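You operate a simulated robot arm through the tools that you are given. There is no shell and no other tool. Be economical: measure what you need, move in short steps, check, and stop when the job is done.

The job below is to be done with a simulated two-armed robot. You get a single attempt, and the scene is never put back.

Task
Wipe up the spill on the top of the green workbench with the rag and put it back.

It is judged by the outcome, as a careful person would: the job done as asked, and still so three seconds after it is handed in. It fails if anything else is knocked over, pushed out of place, dropped, spilled or broken.

Robot
Two 7-joint arms with two-finger parallel grippers on one trunk, on a base that drives. Base frame: it is fixed to the floor where the robot stands at the start and does not move with it; the origin is under the middle of the robot, x ahead of it, y to its left, z up. Lengths are in m, angles in degrees, forces in N, time in s.
The left shoulder is at the start at [0.07, 0.177, 1.17], the right one opposite. With the tool pointing down near the work surface each hand reaches from about 0.3 to 0.74 m from the robot's upright axis, wherever it stands, measured 20 degrees to its own side. Payload 3.43 kg a hand.
The TCP of each hand is the grasp point between the finger pads, 0.03 m short of the fingertips. In the tool frame z runs along the fingers and y along their closing line. Largest opening 0.094 m; finger width 0.028, thickness 0.01; the body of the gripper, 0.05 by 0.096 m, starts 0.055 m behind the TCP.
Orientation is told as [roll, pitch, yaw] about the base's x, y, z axes, in that order, counted from this pose: with the fingers straight down and closing along the base's y, the tool's x points along the base's -x, its y along +y and its z along -z.

Tools
- The arms move only by the tool nudge_tool. It takes "left_plan", "right_plan" or both (then of equal length, played together; a hand with none holds still); each is a list of rows, each a list of 6 numbers: the shift along the base's x, y, z in units of 250 mm (1.0 is 250 mm), then the turn, a rotation vector about the base's x, y, z in units of 45 degrees (1.0 is 45 degrees). In form: [[dx, dy, dz, wx, wy, wz], ...]. A call has 1 to 12 rows; each row is the pose to reach, as a shift and turn from the pose commanded when the call began. "left_hand" and "right_hand" are, for a hand that has rows, the finger opening in m, from 0 to 0.094, set as the call begins (left out, the last holds). A call with a number of a shift or a turn outside -1 to 1 is refused whole. Each row takes 0.2 s and may step no farther than 0.05 m and 8.6 degrees from the row before; otherwise, or with a gripper value out of range, the whole call is refused. A pose out of reach is approached as far as the arm can. The call stops where the force on the tool passes 40 N (or 10 N more than at its start, if that is more) or the arm is blocked; 0.2 s more then pass. Each finger travels about 0.153 m/s and halts on what it meets, pressing with about 34 N; the grip force reading is that of the motor and also rises with nothing between the fingers. The clock runs only during rows and for 0.2 s after the last one: add rows that repeat a pose to give the fingers time. It gives the time, the measured TCP pose, the force on the tool (base axes), the opening and the grip force at its end, in the units of the frame above (readings bear some noise), with the torque about the TCP (base axes, N m) and any sound that the robot's microphone picked up, and new pictures: "views" is both (left out), scene, wrist or none (wrist: the cameras of the hands that moved).
- Cameras (640 x 400 px; columns grow to the right, rows downward): "scene" is now at [0.1389, 0.0026, 1.4885]; the picture's right is [0.02, -1.00, 0.00], its down [-0.58, -0.01, -0.82] and it looks along [0.82, 0.02, -0.58] (base axes); focal length 264 px, centre (320, 200). "left" rides on the left gripper at [0.076, -0.014, -0.102] in its tool frame; the picture's right is [0.18, 0.98, 0.00], its down [-0.75, 0.14, -0.64] and it looks along [-0.63, 0.12, 0.77] (tool axes); focal length 243 px, centre (320, 200). "right" rides on the right gripper at [0.076, 0.014, -0.102] in its tool frame; the picture's right is [-0.18, 0.98, 0.00], its down [-0.75, -0.14, -0.64] and it looks along [-0.63, -0.12, 0.77] (tool axes); focal length 243 px, centre (320, 200). There is no depth. A picture from a camera that has moved, and an enlarged one, comes with that camera's place and axes in the base frame and with its lens.
- slide_trunk(by): slides the trunk up (or, below 0, down) by that many m; the arms and the scene camera ride with it, the base frame stays. It gives what a move gives, with no picture.
- roll_base(legs): drives the robot by 1 to 6 legs, each [ahead, turn to the left] in m and degrees, along the robot's own axes; the way and the turn of a leg run together, so that a leg with both is an arc; at most 1.5 m and 180 degrees a leg. The arms and the cameras ride along, it lands a little off, and it stops where it bumps. It gives what a move gives, and a new picture of the scene camera.
- aim_head(pan, tilt): turns the head with the scene camera to pan (to the left, within 86 degrees either way) and tilt (down, from -29 to 69), counted from straight ahead of the robot. It gives what a move gives, and a new picture of the scene camera.
- enlarge(camera, box): a new picture of the part [left, top, right, bottom] of that camera's present view, enlarged. No time passes.
- finish_job(): hands the job in; it is judged then, once.

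Go step by step. Nothing tells you exact positions but the pictures and the camera data: compare them with the known pose of the tool, close in by small moves and look again before you grip or let go. The budget is 120 turns and 260 pictures, counting those below and the enlarged ones. Unless the task says otherwise, let go and move clear before handing in, and close with one line.

The tools are called after "Call:" as a command line: name --argument value ..., lists and objects as JSON in quotes. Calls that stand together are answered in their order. nudge_tool: Moves the arms, as the interface text tells. Its arguments: {"type":"object","properties":{"left_plan":{"type":"array"},"left_hand":{"type":"number"},"right_plan":{"type":"array"},"right_hand":{"type":"number"},"views":{"type":"string","enum":["both","scene","wrist","none"]}},"required":[]} The other tools are called the same way: slide_trunk (by) slides the trunk up or down; roll_base (legs) drives the base; aim_head (pan, tilt) turns the head that bears the scene camera; enlarge (camera, box) takes an enlarged picture of a part of a camera's view; finish_job () hands the job in.

At the start:

```text
clock: 0.0
left_position: [0.5475, 0.2413, 1.1646]
left_tcp_rot: [0.0, 0.0, 0.0]
left_contact_force: [0.0, -0.7, 0.1]
left_moment: [-0.04, 0.01, 0.0]
left_finger_gap: 0.0939
left_gripper_force: 0.0
right_position: [0.5282, -0.262, 1.0811]
right_tcp_rot: [0.0, 0.0, 0.0]
right_contact_force: [-0.6, -0.4, -0.6]
right_moment: [0.0, 0.01, 0.05]
right_finger_gap: 0.0942
right_gripper_force: 0.1
trunk travel left (down, up): [-0.75, 0.09]
robot x, y, heading: [0.0022, -0.0011, 0.0]
head pan, tilt: [1.3, 35.3]
```

scene: 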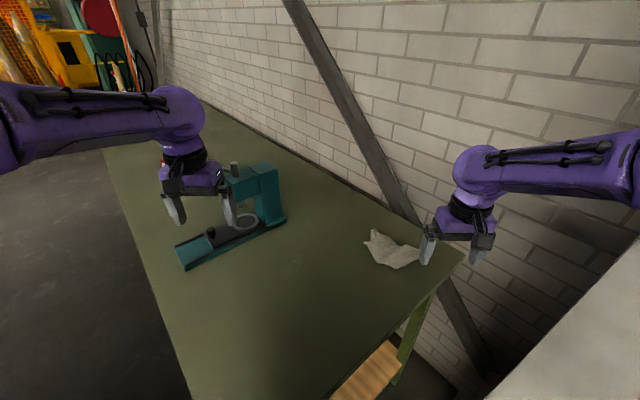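
right: 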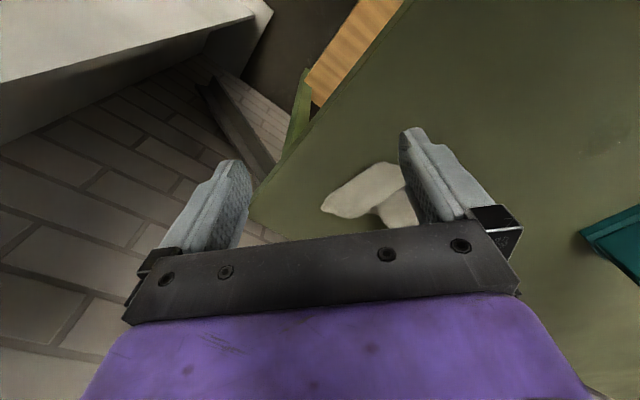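
left: 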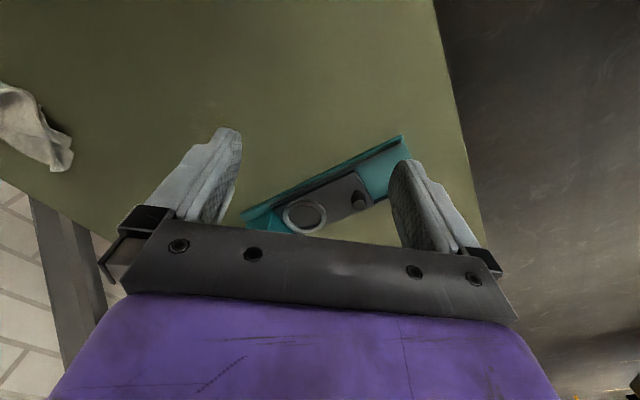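

I see a green bench with a teal device (an arbor-press-like thing) and a whitish rag near its right end; the spill is not yet visible. I look closer at the bench top.

Call:
enlarge --camera "scene" --box '[100, 200, 460, 400]'

Call:
enlarge --camera "scene" --box '[90, 80, 330, 230]'

Call:
aim_head --pan 0 --tilt 60

```text
1.78 times, centred on (280, 300) of scene
camera zoom: at [0.1389, 0.0026, 1.4885], right [0.02, -1.0, 0.0], down [-0.58, -0.01, -0.82], along [0.82, 0.02, -0.58], focal length 469 px, centre (391, 22)
```

zoom: 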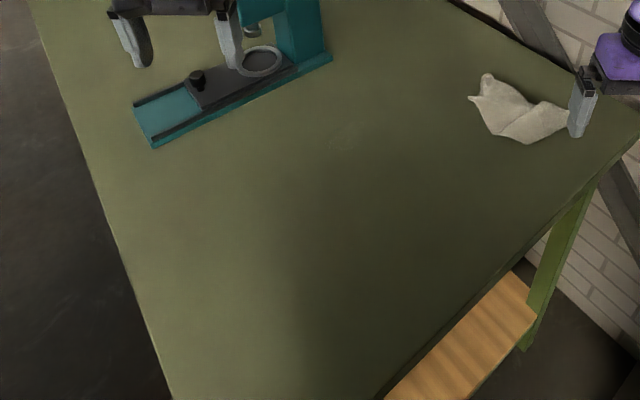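

```text
2.67 times, centred on (210, 155) of scene
camera zoom: at [0.1389, 0.0026, 1.4885], right [0.02, -1.0, 0.0], down [-0.58, -0.01, -0.82], along [0.82, 0.02, -0.58], focal length 704 px, centre (613, 320)
```

zoom: 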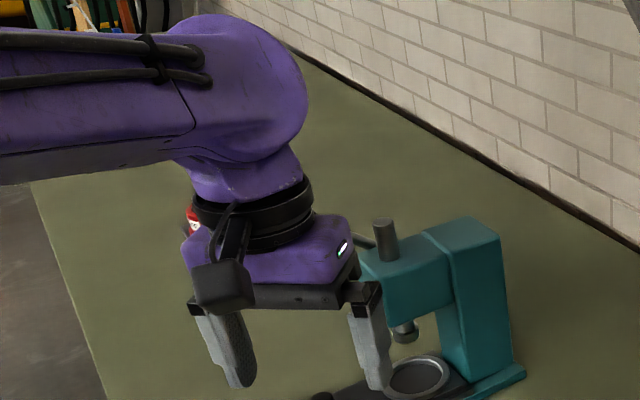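

```text
clock: 0.9
left_position: [0.5465, 0.242, 1.1645]
left_tcp_rot: [0.0, 0.0, 0.0]
left_contact_force: [0.1, -0.3, 1.0]
left_moment: [-0.02, -0.02, 0.02]
left_finger_gap: 0.0939
left_gripper_force: 0.0
right_position: [0.5277, -0.2608, 1.0821]
right_tcp_rot: [0.0, -0.1, 0.0]
right_contact_force: [0.5, -0.1, 0.4]
right_moment: [-0.02, -0.01, -0.01]
right_finger_gap: 0.0939
right_gripper_force: 0.1
trunk travel left (down, up): [-0.75, 0.09]
robot x, y, heading: [0.0008, 0.0012, 0.0]
head pan, tilt: [0.0, 60.0]
camera scene: at [0.1177, 0.0006, 1.4547], right [0.0, -1.0, 0.0], down [-0.87, 0.0, -0.5], along [0.5, 0.0, -0.87], focal length 264 px, centre (320, 200)
```

scene: 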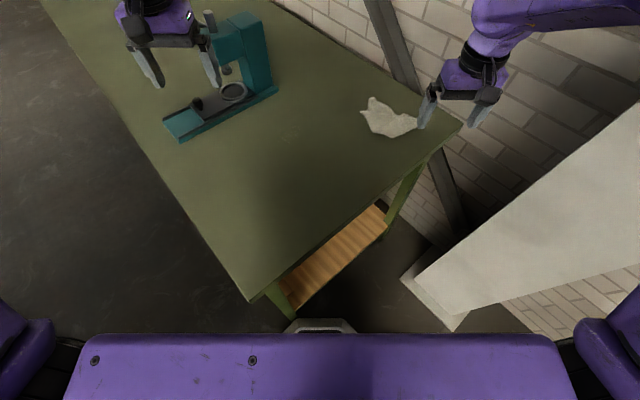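

A faint sheen shows near the middle of the bench at about (290,130); I enlarge it, then check the rest of the bench behind the left arm.

Call:
enlarge --camera "scene" --box '[240, 90, 340, 152]'

Call:
enlarge --camera "scene" --box '[200, 90, 440, 240]'

Call:
enlarge --camera "left" --box '[100, 0, 420, 200]'

Call:
enlarge --camera "right" --box '[380, 0, 640, 162]'

```text
6.40 times, centred on (290, 121) of scene
camera zoom: at [0.1177, 0.0006, 1.4547], right [0.0, -1.0, 0.0], down [-0.87, 0.0, -0.5], along [0.5, 0.0, -0.87], focal length 1689 px, centre (512, 706)
```

zoom: 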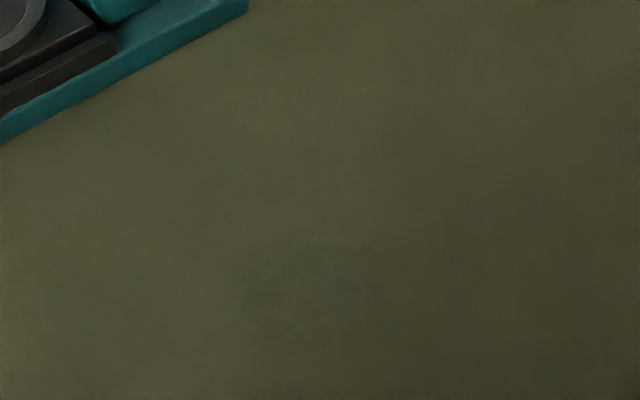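

```text
2.67 times, centred on (320, 165) of scene
camera zoom: at [0.1177, 0.0006, 1.4547], right [0.0, -1.0, 0.0], down [-0.87, 0.0, -0.5], along [0.5, 0.0, -0.87], focal length 704 px, centre (320, 293)
```

zoom: 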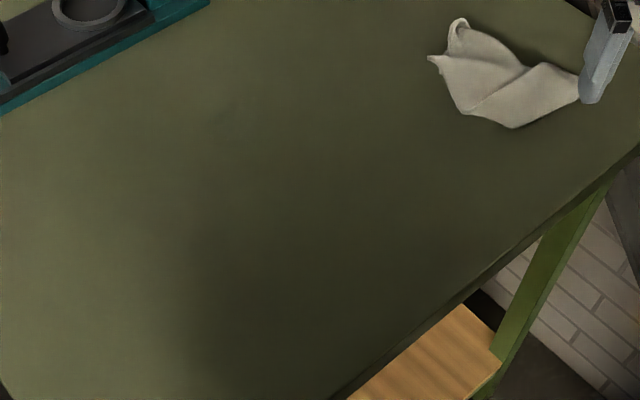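

```text
2.00 times, centred on (260, 100) of left
camera zoom: at [0.4707, 0.2273, 1.2661], right [-0.18, 0.98, 0.0], down [0.75, 0.14, 0.64], along [0.63, 0.12, -0.77], focal length 485 px, centre (440, 400)
```

zoom: 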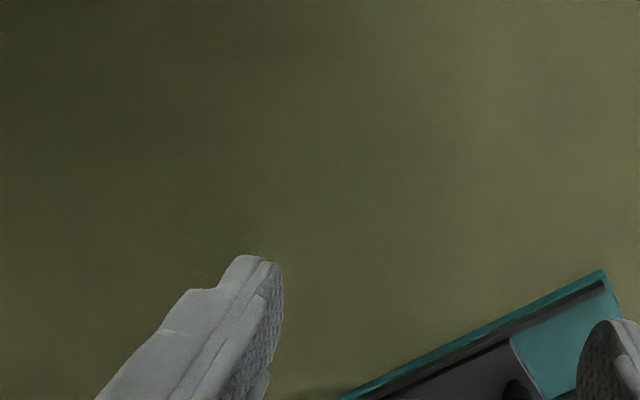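

```text
2.46 times, centred on (510, 81) of right
camera zoom: at [0.4522, -0.2469, 1.1841], right [0.18, 0.98, 0.0], down [0.75, -0.14, 0.64], along [0.63, -0.12, -0.77], focal length 597 px, centre (-148, 493)
```

zoom: 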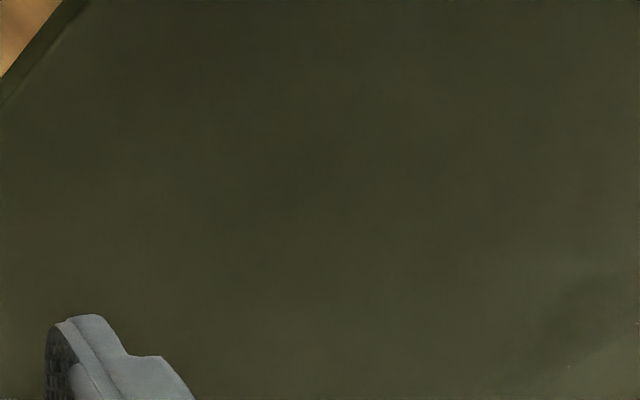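

A faint clear patch lies right of the teal press. I check the far end of the bench too before settling on it.

Call:
aim_head --pan 30 --tilt 35

Call:
nudge_tool --left_plan '[[-0.1, 0.1, 0.1, 0, 0, 0], [-0.2, 0.2, 0.2, 0, 0, 0], [-0.3, 0.3, 0.3, 0, 0, 0], [-0.4, 0.4, 0.4, 0, 0, 0]]' --right_plan '[[0, 0, 0.1, 0, 0, 0], [-0.1, 0.15, 0.1, 0, 0, 0], [-0.2, 0.3, 0.1, 0, 0, 0], [-0.3, 0.45, 0.1, 0, 0, 0]]'

```text
clock: 1.8
left_position: [0.5471, 0.2421, 1.164]
left_tcp_rot: [0.0, 0.0, 0.0]
left_contact_force: [0.1, 0.3, -0.4]
left_moment: [-0.02, 0.05, 0.03]
left_finger_gap: 0.0941
left_gripper_force: 0.1
right_position: [0.5276, -0.2616, 1.083]
right_tcp_rot: [-0.1, -0.1, -0.1]
right_contact_force: [0.5, 0.0, 1.0]
right_moment: [0.03, 0.0, 0.04]
right_finger_gap: 0.0937
right_gripper_force: 0.0
trunk travel left (down, up): [-0.75, 0.09]
robot x, y, heading: [-0.0015, -0.0001, -0.2]
head pan, tilt: [30.0, 35.0]
camera scene: at [0.1273, 0.0445, 1.4889], right [0.5, -0.87, 0.0], down [-0.5, -0.29, -0.82], along [0.71, 0.41, -0.57], focal length 264 px, centre (320, 200)
```

scene: 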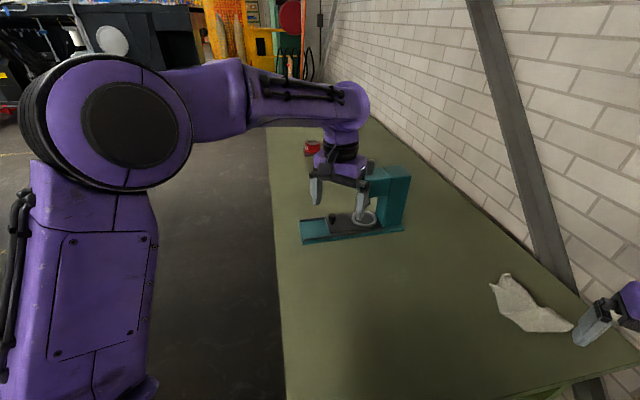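

```text
clock: 2.8
left_position: [0.4456, 0.3478, 1.2641]
left_tcp_rot: [-0.2, -0.3, 0.1]
left_contact_force: [-0.6, 0.0, 0.4]
left_moment: [-0.02, -0.03, -0.02]
left_finger_gap: 0.0939
left_gripper_force: 0.1
right_position: [0.4511, -0.1426, 1.1096]
right_tcp_rot: [-0.3, -0.2, -0.1]
right_contact_force: [1.1, -0.1, 0.6]
right_moment: [-0.05, -0.01, 0.0]
right_finger_gap: 0.0942
right_gripper_force: 0.1
trunk travel left (down, up): [-0.75, 0.09]
robot x, y, heading: [-0.0016, -0.0032, 0.3]
head pan, tilt: [30.0, 35.0]
camera scene: at [0.1241, 0.0519, 1.489], right [0.5, -0.87, 0.01], down [-0.49, -0.29, -0.82], along [0.71, 0.41, -0.57], focal length 264 px, centre (320, 200)
camera right: at [0.375, -0.1279, 1.2109], right [0.18, 0.98, 0.0], down [0.75, -0.14, 0.64], along [0.63, -0.12, -0.76], focal length 243 px, centre (320, 200)
camera left: at [0.3681, 0.334, 1.3665], right [-0.19, 0.98, 0.0], down [0.75, 0.14, 0.65], along [0.63, 0.12, -0.76], focal length 243 px, centre (320, 200)
```

scene: 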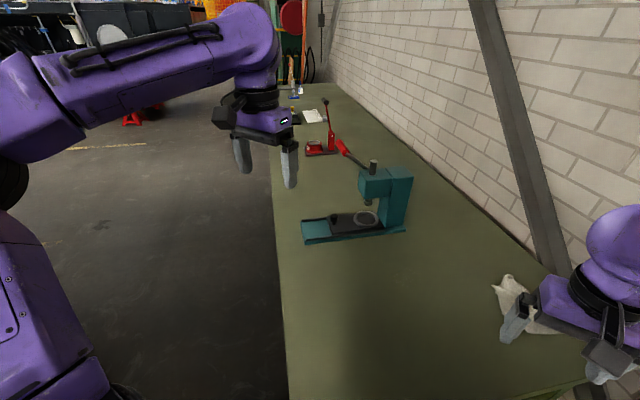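
right: 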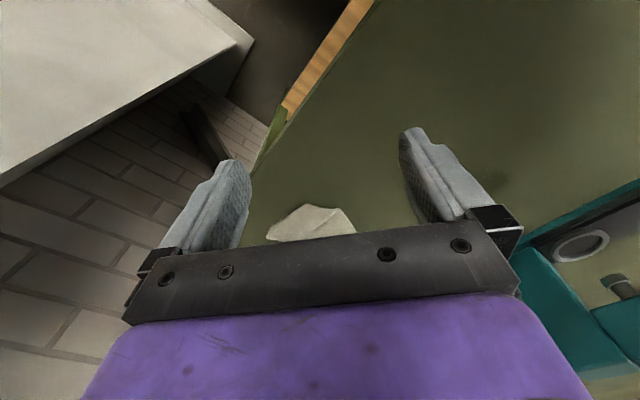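
left: 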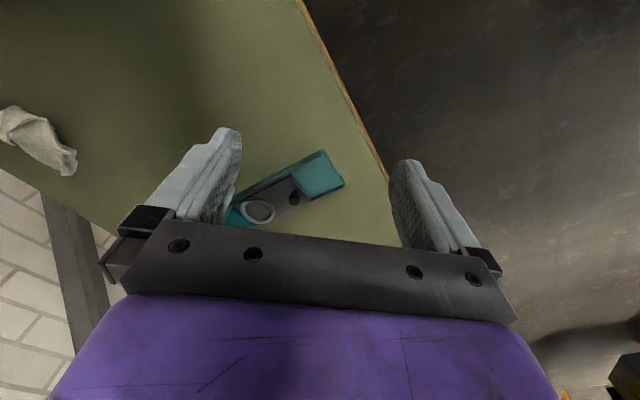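

The bench also carries a red tool and items farther along. I enlarge the candidate patches.

Call:
enlarge --camera "right" --box '[400, 80, 640, 230]'

Call:
enlarge --camera "scene" --box '[260, 75, 440, 187]'

Call:
enlarge --camera "scene" --box '[280, 230, 520, 380]'

```text
2.67 times, centred on (520, 155) of right
camera zoom: at [0.375, -0.1279, 1.2109], right [0.18, 0.98, 0.0], down [0.75, -0.14, 0.64], along [0.63, -0.12, -0.76], focal length 647 px, centre (-213, 320)
```

zoom: 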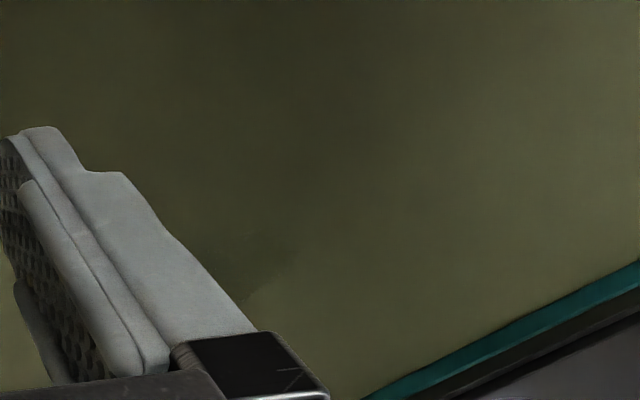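

```text
3.56 times, centred on (350, 131) of scene
camera zoom: at [0.1241, 0.0519, 1.489], right [0.5, -0.87, 0.01], down [-0.49, -0.29, -0.82], along [0.71, 0.41, -0.57], focal length 938 px, centre (213, 445)
```

zoom: 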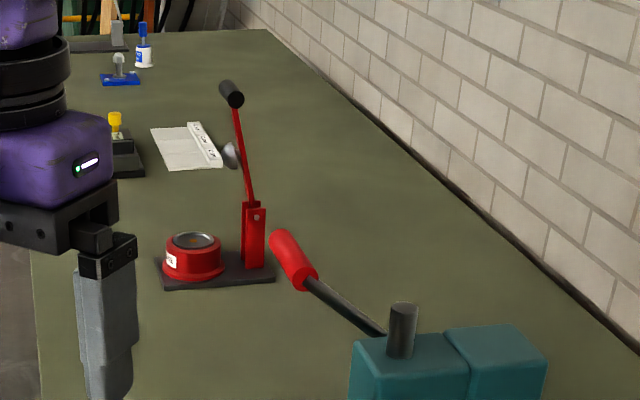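

```text
2.67 times, centred on (400, 305) of scene
camera zoom: at [0.1241, 0.0519, 1.489], right [0.5, -0.87, 0.01], down [-0.49, -0.29, -0.82], along [0.71, 0.41, -0.57], focal length 704 px, centre (107, -80)
```

zoom: 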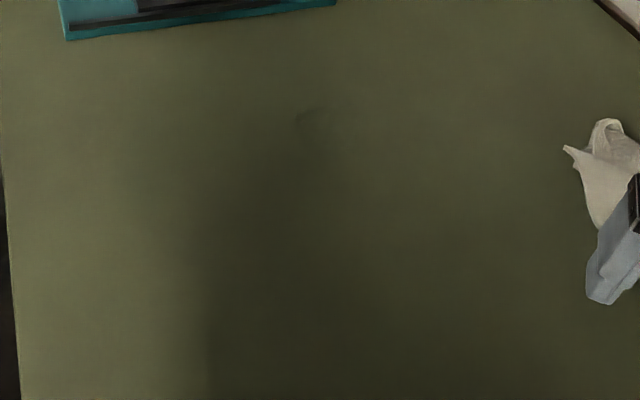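

The spill is a clear, faint patch near (0.68, 0.10). I bring the left hand's camera over it and move the right hand back.

Call:
nudge_tool --left_plan '[[0.1, -0.14, -0.05, 0, 0, 0], [0.2, -0.28, -0.1, 0, 0, 0], [0.3, -0.42, -0.15, 0, 0, 0], [0.4, -0.56, -0.2, 0, 0, 0], [0.5, -0.7, -0.2, 0, 0, 0], [0.6, -0.84, -0.2, 0, 0, 0]]' --right_plan '[[0, -0.15, 0, 0, 0, 0], [0, -0.3, 0, 0, 0, 0], [0, -0.45, 0, 0, 0, 0], [0, -0.6, 0, 0, 0, 0], [0, -0.6, 0, 0, 0, 0], [0, -0.6, 0, 0, 0, 0]]'

```text
clock: 4.2
left_position: [0.6005, 0.1286, 1.2137]
left_tcp_rot: [0.1, 0.1, -0.1]
left_contact_force: [-0.1, -1.1, -0.1]
left_moment: [0.0, 0.02, -0.02]
left_finger_gap: 0.0941
left_gripper_force: 0.0
right_position: [0.4536, -0.3006, 1.1061]
right_tcp_rot: [0.1, 0.1, -0.1]
right_contact_force: [0.3, -0.1, 0.2]
right_moment: [0.04, 0.04, 0.01]
right_finger_gap: 0.0937
right_gripper_force: 0.1
trunk travel left (down, up): [-0.75, 0.09]
robot x, y, heading: [0.0005, 0.0042, 0.0]
head pan, tilt: [30.0, 35.0]
camera scene: at [0.1296, 0.0427, 1.4888], right [0.5, -0.87, 0.0], down [-0.5, -0.29, -0.82], along [0.71, 0.41, -0.57], focal length 264 px, centre (320, 200)
camera right: at [0.3784, -0.2864, 1.2081], right [0.18, 0.98, 0.0], down [0.75, -0.14, 0.64], along [0.63, -0.12, -0.77], focal length 243 px, centre (320, 200)
camera left: at [0.5238, 0.1145, 1.3155], right [-0.18, 0.98, 0.0], down [0.75, 0.14, 0.64], along [0.63, 0.12, -0.77], focal length 243 px, centre (320, 200)
```

scene: 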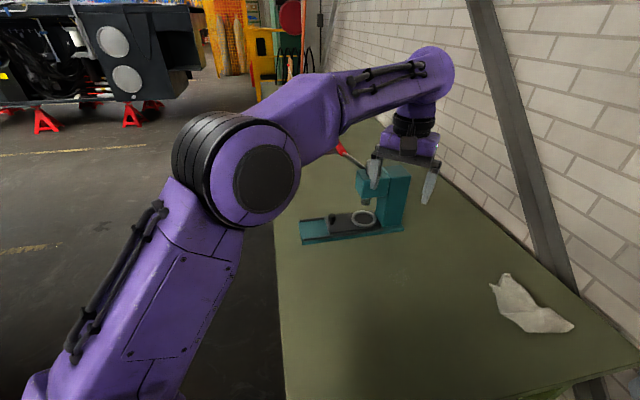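
right: 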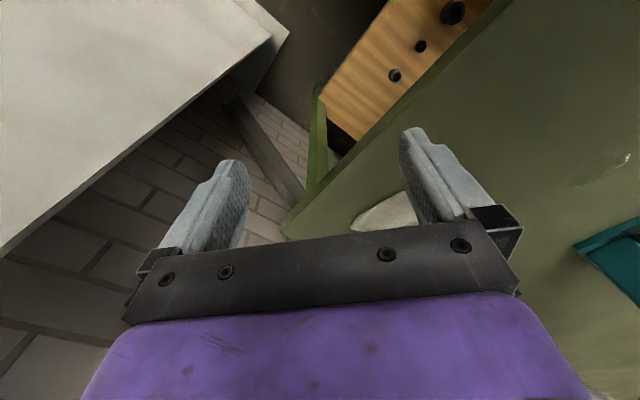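
left: 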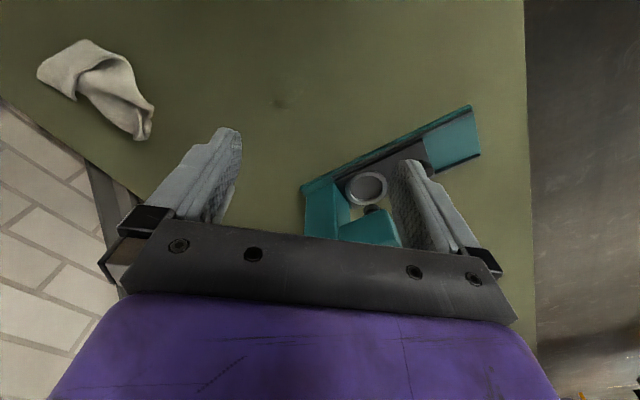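

The spill glints in the right camera at about (605,170), and there's a dark spot in the left camera at (278,103). I enlarge both.

Call:
enlarge --camera "left" --box '[200, 50, 360, 150]'

Call:
enlarge --camera "right" --box '[480, 110, 640, 210]'

Call:
enlarge --camera "left" --box '[20, 20, 200, 132]'

```text
4.00 times, centred on (280, 100) of left
camera zoom: at [0.5238, 0.1145, 1.3155], right [-0.18, 0.98, 0.0], down [0.75, 0.14, 0.64], along [0.63, 0.12, -0.77], focal length 970 px, centre (480, 600)
```

zoom: 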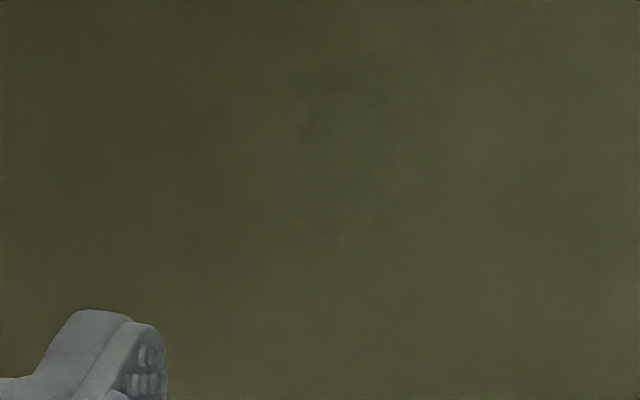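

```text
4.00 times, centred on (560, 160) of right
camera zoom: at [0.3784, -0.2864, 1.2081], right [0.18, 0.98, 0.0], down [0.75, -0.14, 0.64], along [0.63, -0.12, -0.77], focal length 970 px, centre (-640, 360)
```

zoom: 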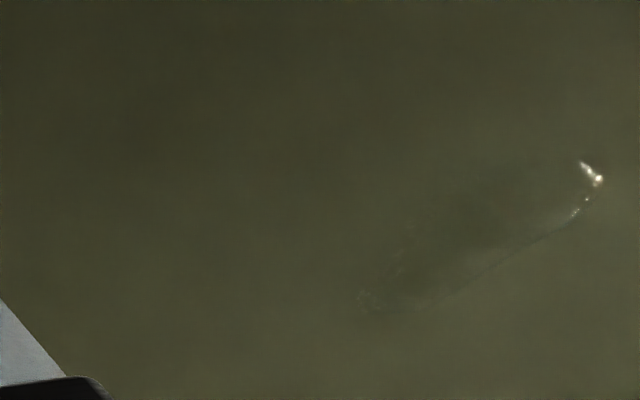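

```text
3.56 times, centred on (110, 76) of left
camera zoom: at [0.5238, 0.1145, 1.3155], right [-0.18, 0.98, 0.0], down [0.75, 0.14, 0.64], along [0.63, 0.12, -0.77], focal length 863 px, centre (1067, 641)
```

zoom: 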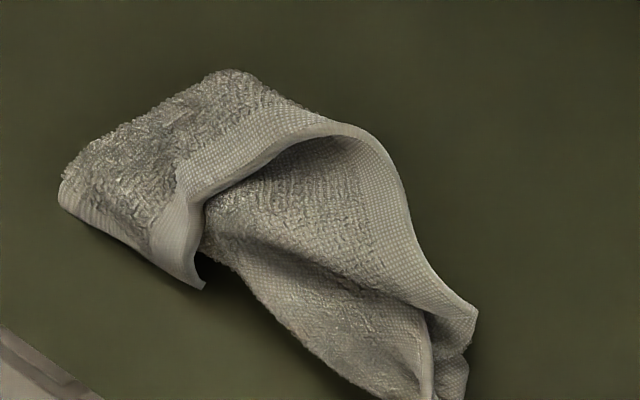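

Triangulating both hand cameras puts the bench top near z≈0.90, the spill around (0.646, 0.085) roughly 9 cm across, and the rag around (0.70, −0.20). I withdraw the left hand and hover the right over the rag.

Call:
nudge_tool --left_plan '[[-0.1, 0.14, 0.05, 0, 0, 0], [-0.2, 0.28, 0.1, 0, 0, 0], [-0.3, 0.42, 0.15, 0, 0, 0], [-0.4, 0.56, 0.2, 0, 0, 0], [-0.5, 0.7, 0.2, 0, 0, 0], [-0.6, 0.84, 0.2, 0, 0, 0]]' --right_plan '[[0.14, 0.06, 0, 0, 0, 0], [0.28, 0.12, 0, 0, 0, 0], [0.42, 0.18, 0, 0, 0, 0], [0.56, 0.24, 0, 0, 0, 0], [0.7, 0.3, 0, 0, 0, 0], [0.82, 0.36, 0, 0, 0, 0]]' --views "none"

Call:
aim_head --pan -10 --tilt 48

Call:
enlarge --camera "right" --box '[160, 0, 480, 200]'

```text
clock: 5.6
left_position: [0.449, 0.348, 1.262]
left_tcp_rot: [-0.1, -0.1, 0.1]
left_contact_force: [1.1, 0.3, 0.3]
left_moment: [-0.04, 0.03, -0.02]
left_finger_gap: 0.0938
left_gripper_force: 0.1
right_position: [0.6596, -0.2048, 1.1083]
right_tcp_rot: [-0.3, 0.2, 0.0]
right_contact_force: [0.5, 0.7, 1.3]
right_moment: [-0.03, 0.02, 0.02]
right_finger_gap: 0.0938
right_gripper_force: 0.1
trunk travel left (down, up): [-0.75, 0.09]
robot x, y, heading: [-0.0033, -0.0024, 0.0]
head pan, tilt: [30.0, 35.0]
```

```text
clock: 6.7
left_position: [0.4494, 0.3425, 1.2644]
left_tcp_rot: [0.1, 0.0, 0.0]
left_contact_force: [0.3, 0.5, 0.1]
left_moment: [-0.02, 0.0, -0.04]
left_finger_gap: 0.0941
left_gripper_force: 0.0
right_position: [0.6583, -0.2087, 1.1075]
right_tcp_rot: [-0.1, -0.1, 0.0]
right_contact_force: [-0.2, -0.7, -0.1]
right_moment: [0.0, -0.02, -0.01]
right_finger_gap: 0.0937
right_gripper_force: 0.0
trunk travel left (down, up): [-0.75, 0.09]
robot x, y, heading: [0.0006, 0.0023, 0.0]
head pan, tilt: [-10.0, 48.0]
camera scene: at [0.1289, -0.0118, 1.47], right [-0.17, -0.98, 0.0], down [-0.73, 0.13, -0.67], along [0.66, -0.12, -0.74], focal length 264 px, centre (320, 200)
```

scene: 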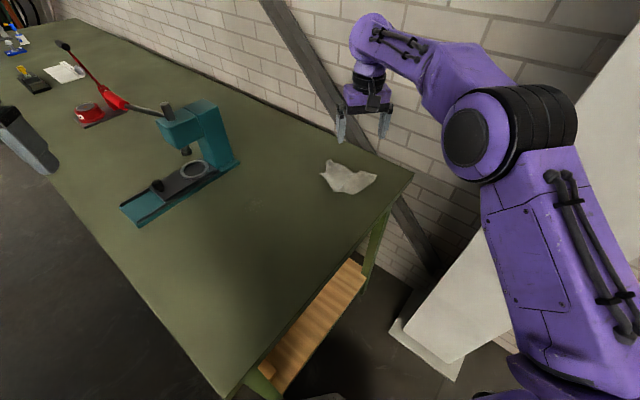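

```text
2.00 times, centred on (320, 100) of right
camera zoom: at [0.5824, -0.1943, 1.2104], right [0.18, 0.98, 0.0], down [0.75, -0.14, 0.64], along [0.63, -0.12, -0.77], focal length 485 px, centre (320, 400)
```

zoom: 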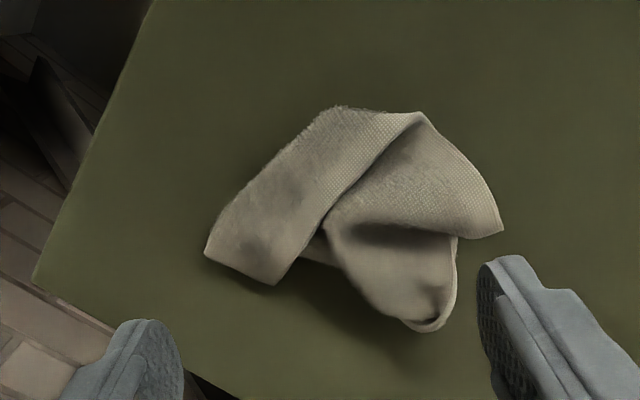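

The rag's left strip is about 5.5 cm wide with free bench on both sides, centred near (0.694, −0.253); I'll grip across it with the hand yawed about −54°. First I move above it and turn.

Call:
nudge_tool --right_plan '[[0.02, -0.03, -0.03, 0, 0, -0.18], [0.05, -0.06, -0.06, 0, 0, -0.36], [0.08, -0.1, -0.1, 0, 0, -0.54], [0.1, -0.14, -0.14, 0, 0, -0.72], [0.12, -0.17, -0.17, 0, 0, -0.9], [0.14, -0.19, -0.2, 0, 0, -1.0]]' --views "wrist"

Call:
nudge_tool --right_plan '[[0, 0, -0.05, 0, 0, -0.1], [0, 0, -0.1, 0, 0, -0.2], [0, 0, -0.1, 0, 0, -0.2]]' --views "both"

```text
clock: 8.1
left_position: [0.4486, 0.3407, 1.265]
left_tcp_rot: [0.0, 0.0, -0.1]
left_contact_force: [0.2, -0.6, 0.0]
left_moment: [0.0, 0.02, -0.03]
left_finger_gap: 0.0938
left_gripper_force: 0.1
right_position: [0.6937, -0.2585, 1.0558]
right_tcp_rot: [0.0, 0.1, -45.1]
right_contact_force: [0.3, 0.4, 0.0]
right_moment: [0.0, 0.03, 0.02]
right_finger_gap: 0.0939
right_gripper_force: 0.0
trunk travel left (down, up): [-0.75, 0.09]
robot x, y, heading: [0.0013, 0.0024, 0.2]
head pan, tilt: [-10.0, 48.0]
camera right: at [0.6491, -0.1941, 1.1584], right [0.83, 0.56, 0.0], down [0.43, -0.63, 0.64], along [0.36, -0.53, -0.77], focal length 243 px, centre (320, 200)
```

right: 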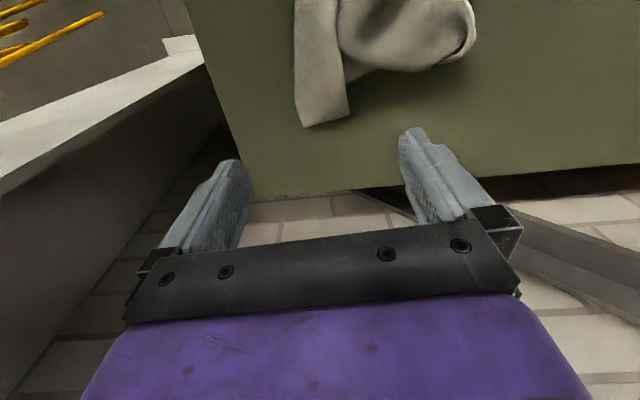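

```text
clock: 8.9
left_position: [0.4478, 0.3434, 1.2647]
left_tcp_rot: [0.1, 0.0, 0.0]
left_contact_force: [0.6, 0.1, 0.6]
left_moment: [-0.03, -0.03, 0.04]
left_finger_gap: 0.0938
left_gripper_force: 0.1
right_position: [0.6942, -0.257, 1.0317]
right_tcp_rot: [0.1, -0.1, -54.1]
right_contact_force: [1.5, -0.2, -0.3]
right_moment: [0.0, 0.01, 0.02]
right_finger_gap: 0.0941
right_gripper_force: 0.1
trunk travel left (down, up): [-0.75, 0.09]
robot x, y, heading: [0.0004, -0.0014, -0.1]
head pan, tilt: [-10.0, 48.0]
camera scene: at [0.1282, -0.0128, 1.47], right [-0.17, -0.98, 0.0], down [-0.73, 0.13, -0.67], along [0.66, -0.12, -0.74], focal length 264 px, centre (320, 200)
camera right: at [0.6603, -0.1863, 1.1344], right [0.9, 0.43, 0.0], down [0.33, -0.69, 0.64], along [0.28, -0.58, -0.77], focal length 243 px, centre (320, 200)
```

scene: 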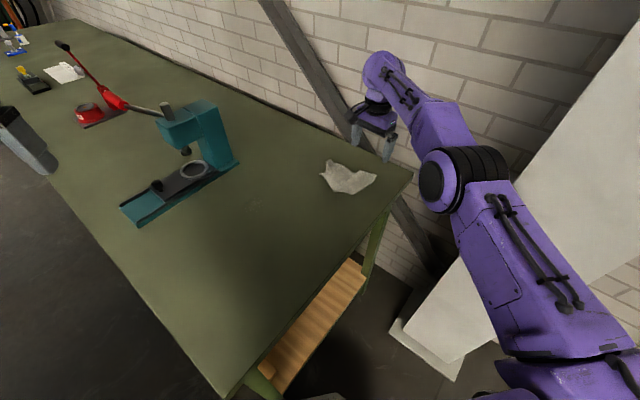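
right: 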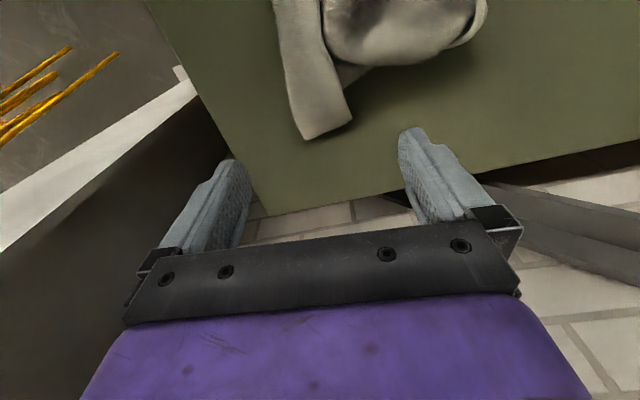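

The grip centre projects onto the strip's end; I shift about 2 cm inward and descend to look again.

Call:
nudge_tool --right_plan '[[-0.02, 0.04, -0.08, 0, 0, 0], [-0.04, 0.07, -0.16, 0, 0, 0], [-0.04, 0.07, -0.24, 0, 0, 0], [-0.04, 0.07, -0.24, 0, 0, 0]]' --views "wrist"

Call:
enlarge --camera "scene" --box '[290, 100, 450, 200]'

```text
clock: 9.9
left_position: [0.4478, 0.3438, 1.2648]
left_tcp_rot: [0.0, -0.1, -0.1]
left_contact_force: [0.0, 0.0, 0.2]
left_moment: [-0.04, 0.04, 0.0]
left_finger_gap: 0.0941
left_gripper_force: 0.0
right_position: [0.6819, -0.2386, 0.9718]
right_tcp_rot: [0.0, -0.1, -54.1]
right_contact_force: [-0.2, -1.0, 0.0]
right_moment: [-0.02, 0.0, -0.03]
right_finger_gap: 0.0939
right_gripper_force: 0.1
trunk travel left (down, up): [-0.75, 0.09]
robot x, y, heading: [-0.001, -0.0004, -0.1]
head pan, tilt: [-10.0, 48.0]
camera right: at [0.6498, -0.1686, 1.0746], right [0.9, 0.43, 0.0], down [0.33, -0.69, 0.64], along [0.28, -0.58, -0.77], focal length 243 px, centre (320, 200)
```

right: 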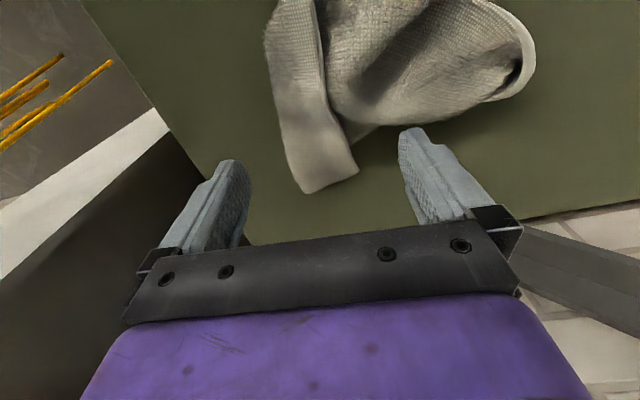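

```text
4.00 times, centred on (370, 150) of scene
camera zoom: at [0.1283, -0.0127, 1.47], right [-0.17, -0.98, 0.0], down [-0.73, 0.13, -0.67], along [0.66, -0.12, -0.74], focal length 1056 px, centre (120, 400)
```

zoom: 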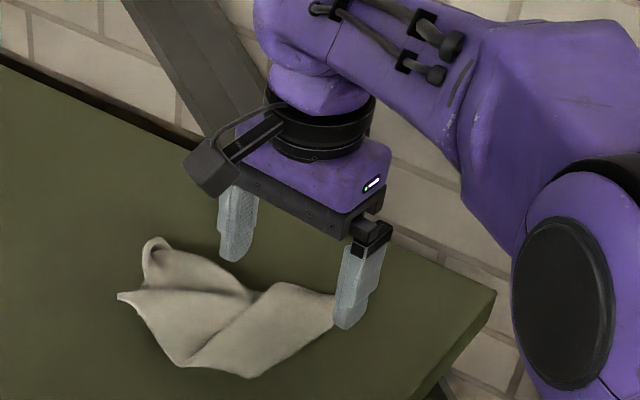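

The strip sits between the fingers. I descend slowly toward the bench with the force guard watching.

Call:
nudge_tool --right_plan '[[0, 0, -0.04, 0, 0, 0], [0, 0, -0.08, 0, 0, 0], [0, 0, -0.11, 0, 0, 0], [0, 0, -0.13, 0, 0, 0], [0, 0, -0.13, 0, 0, 0]]' --views "wrist"

Call:
enlarge --camera "scene" --box '[290, 100, 450, 200]'

```text
clock: 11.1
left_position: [0.4469, 0.3433, 1.2649]
left_tcp_rot: [0.1, -0.1, 0.0]
left_contact_force: [1.3, 0.4, 0.5]
left_moment: [0.01, -0.04, -0.02]
left_finger_gap: 0.094
left_gripper_force: 0.1
right_position: [0.6831, -0.2384, 0.94]
right_tcp_rot: [0.1, -0.1, -54.1]
right_contact_force: [-0.6, 0.4, 5.4]
right_moment: [0.19, -0.13, 0.06]
right_finger_gap: 0.094
right_gripper_force: 0.1
trunk travel left (down, up): [-0.75, 0.09]
robot x, y, heading: [-0.003, 0.0009, -0.1]
head pan, tilt: [-10.0, 48.0]
camera right: at [0.6499, -0.1679, 1.0423], right [0.9, 0.43, 0.0], down [0.33, -0.69, 0.64], along [0.28, -0.58, -0.77], focal length 243 px, centre (320, 200)
```

right: 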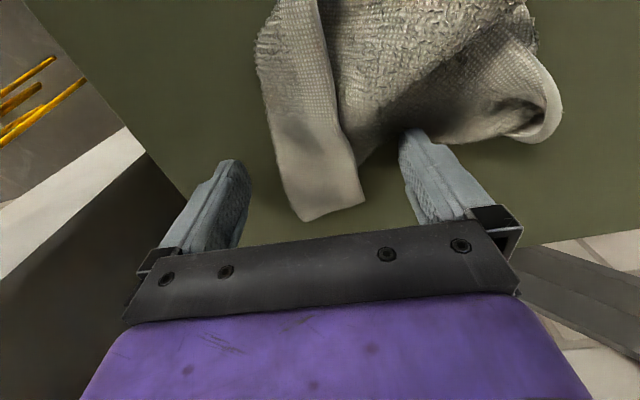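

```text
4.00 times, centred on (370, 150) of scene
camera zoom: at [0.1277, -0.0126, 1.4701], right [-0.17, -0.98, 0.0], down [-0.73, 0.13, -0.67], along [0.66, -0.12, -0.74], focal length 1056 px, centre (120, 400)
```

zoom: 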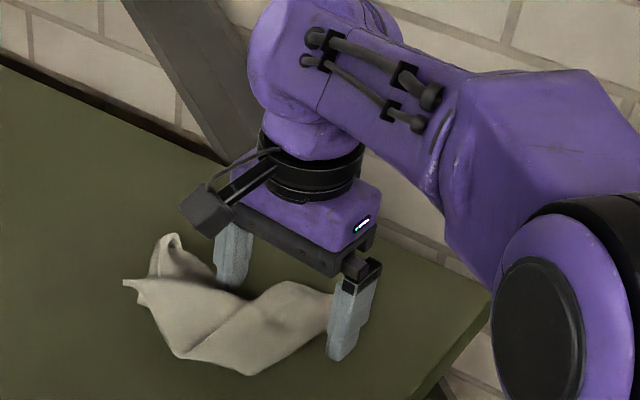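

The far finger is just touching the rag's lobe. I lift a little, shift 1 cm outward along the strip, and go down again.

Call:
nudge_tool --right_plan '[[0, 0, 0.03, 0, 0, 0], [0.018, -0.038, 0.03, 0, 0, 0], [0.018, -0.038, 0.0, 0, 0, 0], [0.018, -0.038, -0.02, 0, 0, 0], [0.018, -0.038, -0.02, 0, 0, 0]]' --views "wrist"

```text
clock: 12.3
left_position: [0.4468, 0.342, 1.2642]
left_tcp_rot: [0.0, 0.0, -0.1]
left_contact_force: [-0.7, 0.0, -0.8]
left_moment: [0.0, 0.01, 0.01]
left_finger_gap: 0.094
left_gripper_force: 0.0
right_position: [0.6872, -0.2492, 0.9341]
right_tcp_rot: [0.0, 0.0, -54.1]
right_contact_force: [-0.4, 0.4, 2.2]
right_moment: [0.05, -0.09, -0.03]
right_finger_gap: 0.0941
right_gripper_force: 0.1
trunk travel left (down, up): [-0.75, 0.09]
robot x, y, heading: [0.0014, 0.0014, 0.0]
head pan, tilt: [-10.0, 48.0]
camera right: at [0.6545, -0.1784, 1.0369], right [0.9, 0.43, 0.0], down [0.33, -0.69, 0.64], along [0.28, -0.58, -0.77], focal length 243 px, centre (320, 200)
```

right: 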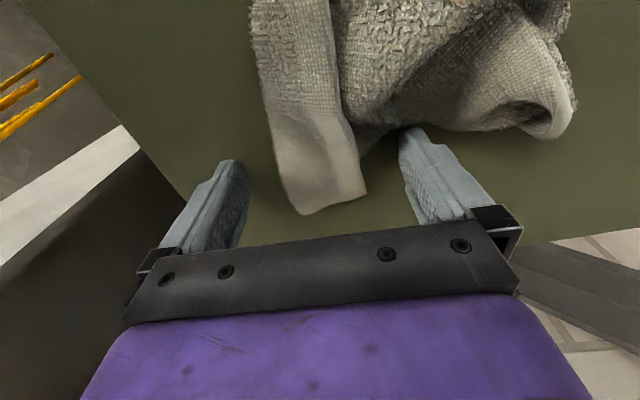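

The tips are now close to the bench with the strip between them. I close the fingers.

Call:
nudge_tool --right_plan '[[0, 0, -0.01, 0, 0, 0], [0, 0, -0.01, 0, 0, 0], [0, 0, -0.01, 0, 0, 0], [0, 0, -0.01, 0, 0, 0], [0, 0, -0.01, 0, 0, 0]]' --right_hand 0.0 --views "wrist"

Call:
enlarge --camera "scene" --box '[290, 100, 450, 200]'

```text
clock: 13.5
left_position: [0.4475, 0.3435, 1.2654]
left_tcp_rot: [0.0, -0.1, 0.0]
left_contact_force: [0.1, 0.3, 0.3]
left_moment: [0.02, 0.01, 0.01]
left_finger_gap: 0.0939
left_gripper_force: 0.1
right_position: [0.6869, -0.2476, 0.9326]
right_tcp_rot: [0.2, -0.1, -54.0]
right_contact_force: [1.5, 1.2, 8.2]
right_moment: [0.15, -0.02, -0.01]
right_finger_gap: 0.01
right_gripper_force: 34.0
trunk travel left (down, up): [-0.75, 0.09]
robot x, y, heading: [0.0028, 0.0021, -0.2]
head pan, tilt: [-10.0, 48.0]
camera right: at [0.6538, -0.1779, 1.0353], right [0.9, 0.43, 0.0], down [0.33, -0.69, 0.64], along [0.28, -0.58, -0.77], focal length 243 px, centre (320, 200)
```

right: 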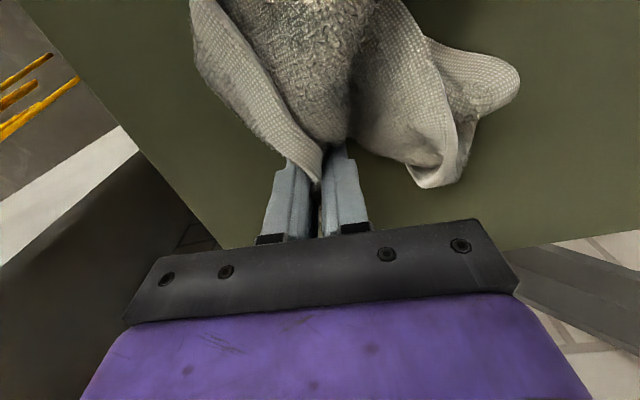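

```text
4.00 times, centred on (370, 150) of scene
camera zoom: at [0.1274, -0.0122, 1.4701], right [-0.17, -0.98, 0.0], down [-0.73, 0.13, -0.67], along [0.66, -0.12, -0.74], focal length 1056 px, centre (120, 400)
```

zoom: 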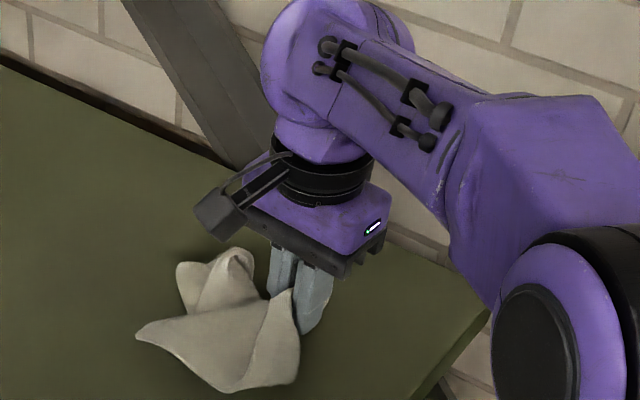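

The rag is soft cloth and firmly gripped (10 mm bunch); the bench surface is near z≈0.902. I lift it straight up and start moving toward the spill.

Call:
nudge_tool --right_plan '[[0, 0, 0.12, 0, 0, 0], [0, 0, 0.28, 0, 0, 0], [0, 0, 0.44, 0, 0, 0], [0, 0, 0.6, 0, 0, 0], [0, 0, 0.7, 0, 0, 0], [-0.05, 0.15, 0.7, 0, 0, 0.15], [-0.1, 0.3, 0.7, 0, 0, 0.3], [-0.13, 0.45, 0.7, 0, 0, 0.45], [-0.16, 0.6, 0.7, 0, 0, 0.6], [-0.16, 0.6, 0.7, 0, 0, 0.6]]'

```text
clock: 15.7
left_position: [0.4481, 0.3412, 1.265]
left_tcp_rot: [0.0, 0.0, 0.1]
left_contact_force: [0.8, 0.1, 0.4]
left_moment: [0.0, 0.02, 0.0]
left_finger_gap: 0.0936
left_gripper_force: 0.0
right_position: [0.6463, -0.0978, 1.1072]
right_tcp_rot: [0.0, 0.0, -26.8]
right_contact_force: [0.0, -0.4, -0.4]
right_moment: [0.03, -0.05, -0.17]
right_finger_gap: 0.0098
right_gripper_force: 33.9
right hand out of reach, approached as far as the arm can: row 5
trunk travel left (down, up): [-0.75, 0.09]
robot x, y, heading: [0.0011, 0.0019, -0.3]
head pan, tilt: [-10.0, 48.0]
camera scene: at [0.1289, -0.0137, 1.4699], right [-0.17, -0.98, 0.0], down [-0.73, 0.13, -0.67], along [0.66, -0.12, -0.74], focal length 264 px, centre (320, 200)
camera right: at [0.5851, -0.0501, 1.2098], right [0.61, 0.79, 0.0], down [0.61, -0.47, 0.64], along [0.51, -0.39, -0.77], focal length 243 px, centre (320, 200)
```

scene: 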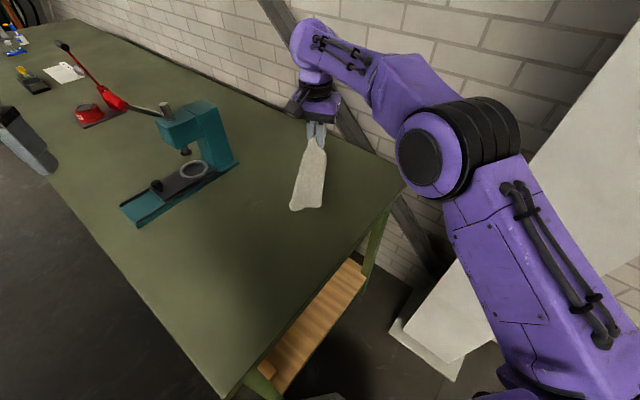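
right: 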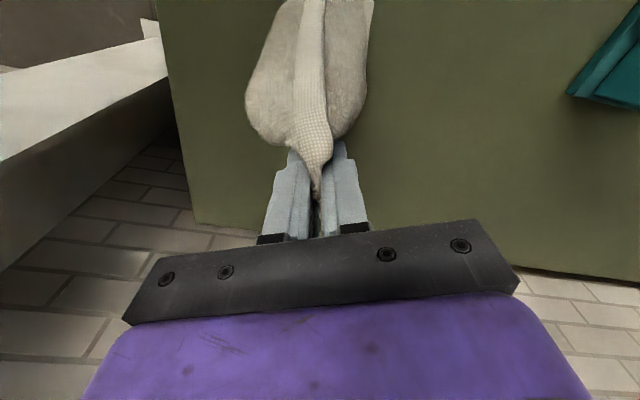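

The cloth hangs about 16 cm below the fingers. I carry it over the spill.

Call:
nudge_tool --right_plan '[[0, 0.15, 0.05, 0, 0, 0], [0, 0.3, 0.05, 0, 0, 0], [0, 0.45, 0.05, 0, 0, 0], [0, 0.6, 0.05, 0, 0, 0], [0, 0.73, 0.05, 0, 0, 0], [0, 0.73, 0.0, 0, 0, 0]]'

Call:
enlarge --camera "right" --box '[160, 0, 480, 200]'

```text
clock: 17.1
left_position: [0.4492, 0.3416, 1.2645]
left_tcp_rot: [-0.1, 0.0, 0.0]
left_contact_force: [-0.4, 0.2, 0.5]
left_moment: [0.0, -0.01, 0.0]
left_finger_gap: 0.0943
left_gripper_force: 0.1
right_position: [0.6039, 0.05, 1.1115]
right_tcp_rot: [0.0, 0.0, -27.0]
right_contact_force: [-0.4, -0.7, -0.3]
right_moment: [-0.01, 0.0, -0.15]
right_finger_gap: 0.0098
right_gripper_force: 33.8
right hand out of reach, approached as far as the arm can: row 2, 3, 4, 5, 6
trunk travel left (down, up): [-0.75, 0.09]
robot x, y, heading: [-0.0021, 0.0009, 0.3]
head pan, tilt: [-10.0, 48.0]
camera scene: at [0.129, -0.0139, 1.4699], right [-0.17, -0.98, 0.0], down [-0.73, 0.13, -0.67], along [0.66, -0.12, -0.74], focal length 264 px, centre (320, 200)
camera right: at [0.5418, 0.0987, 1.2138], right [0.61, 0.79, 0.0], down [0.61, -0.47, 0.64], along [0.51, -0.39, -0.77], focal length 243 px, centre (320, 200)
```

scene: 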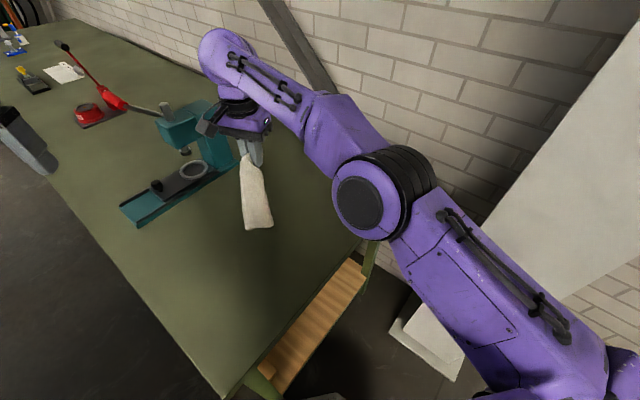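
right: 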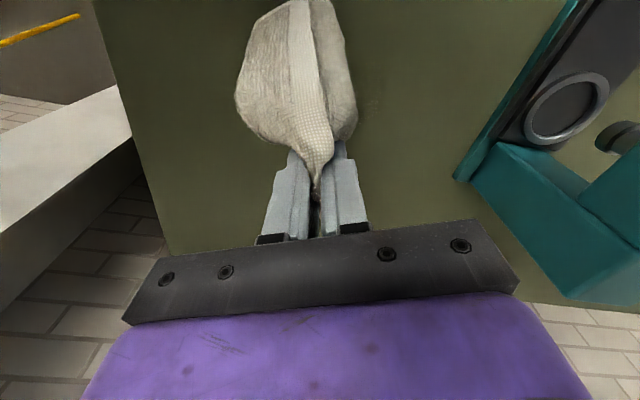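

```text
2.00 times, centred on (320, 100) of right
camera zoom: at [0.5418, 0.0987, 1.2138], right [0.61, 0.79, 0.0], down [0.61, -0.47, 0.64], along [0.51, -0.39, -0.77], focal length 485 px, centre (320, 400)
```

zoom: 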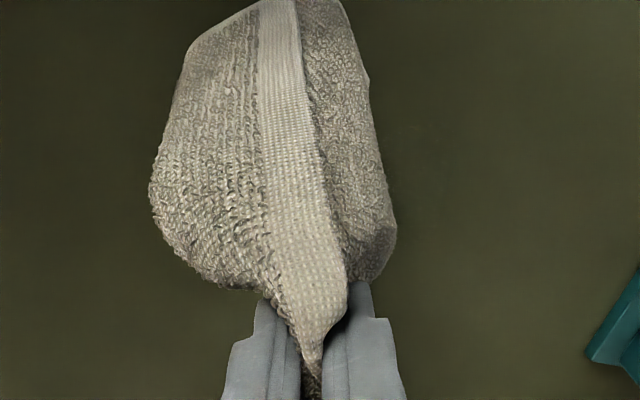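

At this height the target is just out of reach; lower down the reach is larger. I lower with the command unchanged sideways and check where it lands.

Call:
nudge_tool --right_plan '[[0, 0, -0.1, 0, 0, 0], [0, 0, -0.2, 0, 0, 0], [0, 0, -0.3, 0, 0, 0], [0, 0, -0.3, 0, 0, 0]]'

```text
clock: 18.1
left_position: [0.4467, 0.3424, 1.2657]
left_tcp_rot: [0.0, -0.1, 0.0]
left_contact_force: [-0.3, -0.9, 0.8]
left_moment: [0.03, -0.01, 0.01]
left_finger_gap: 0.0942
left_gripper_force: 0.1
right_position: [0.6029, 0.0517, 1.0368]
right_tcp_rot: [0.0, 0.1, -27.1]
right_contact_force: [-0.1, 0.5, 0.2]
right_moment: [0.0, -0.01, -0.2]
right_finger_gap: 0.0095
right_gripper_force: 34.7
trunk travel left (down, up): [-0.75, 0.09]
robot x, y, heading: [0.0002, -0.0017, 0.0]
head pan, tilt: [-10.0, 48.0]
camera scene: at [0.1284, -0.0129, 1.47], right [-0.17, -0.98, 0.0], down [-0.73, 0.13, -0.67], along [0.66, -0.12, -0.74], focal length 264 px, centre (320, 200)
camera right: at [0.5415, 0.0993, 1.1386], right [0.61, 0.79, 0.0], down [0.61, -0.47, 0.64], along [0.51, -0.39, -0.77], focal length 243 px, centre (320, 200)
```

scene: 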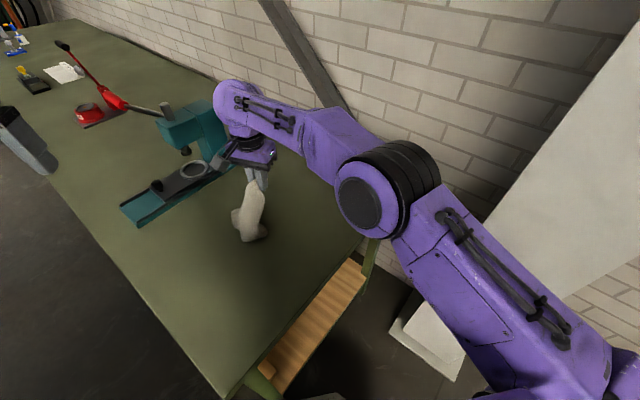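
right: 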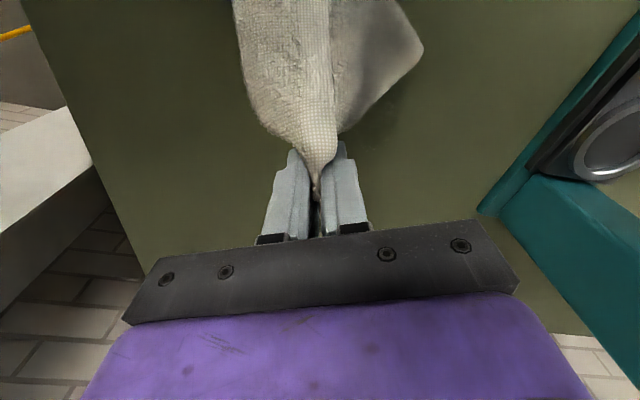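

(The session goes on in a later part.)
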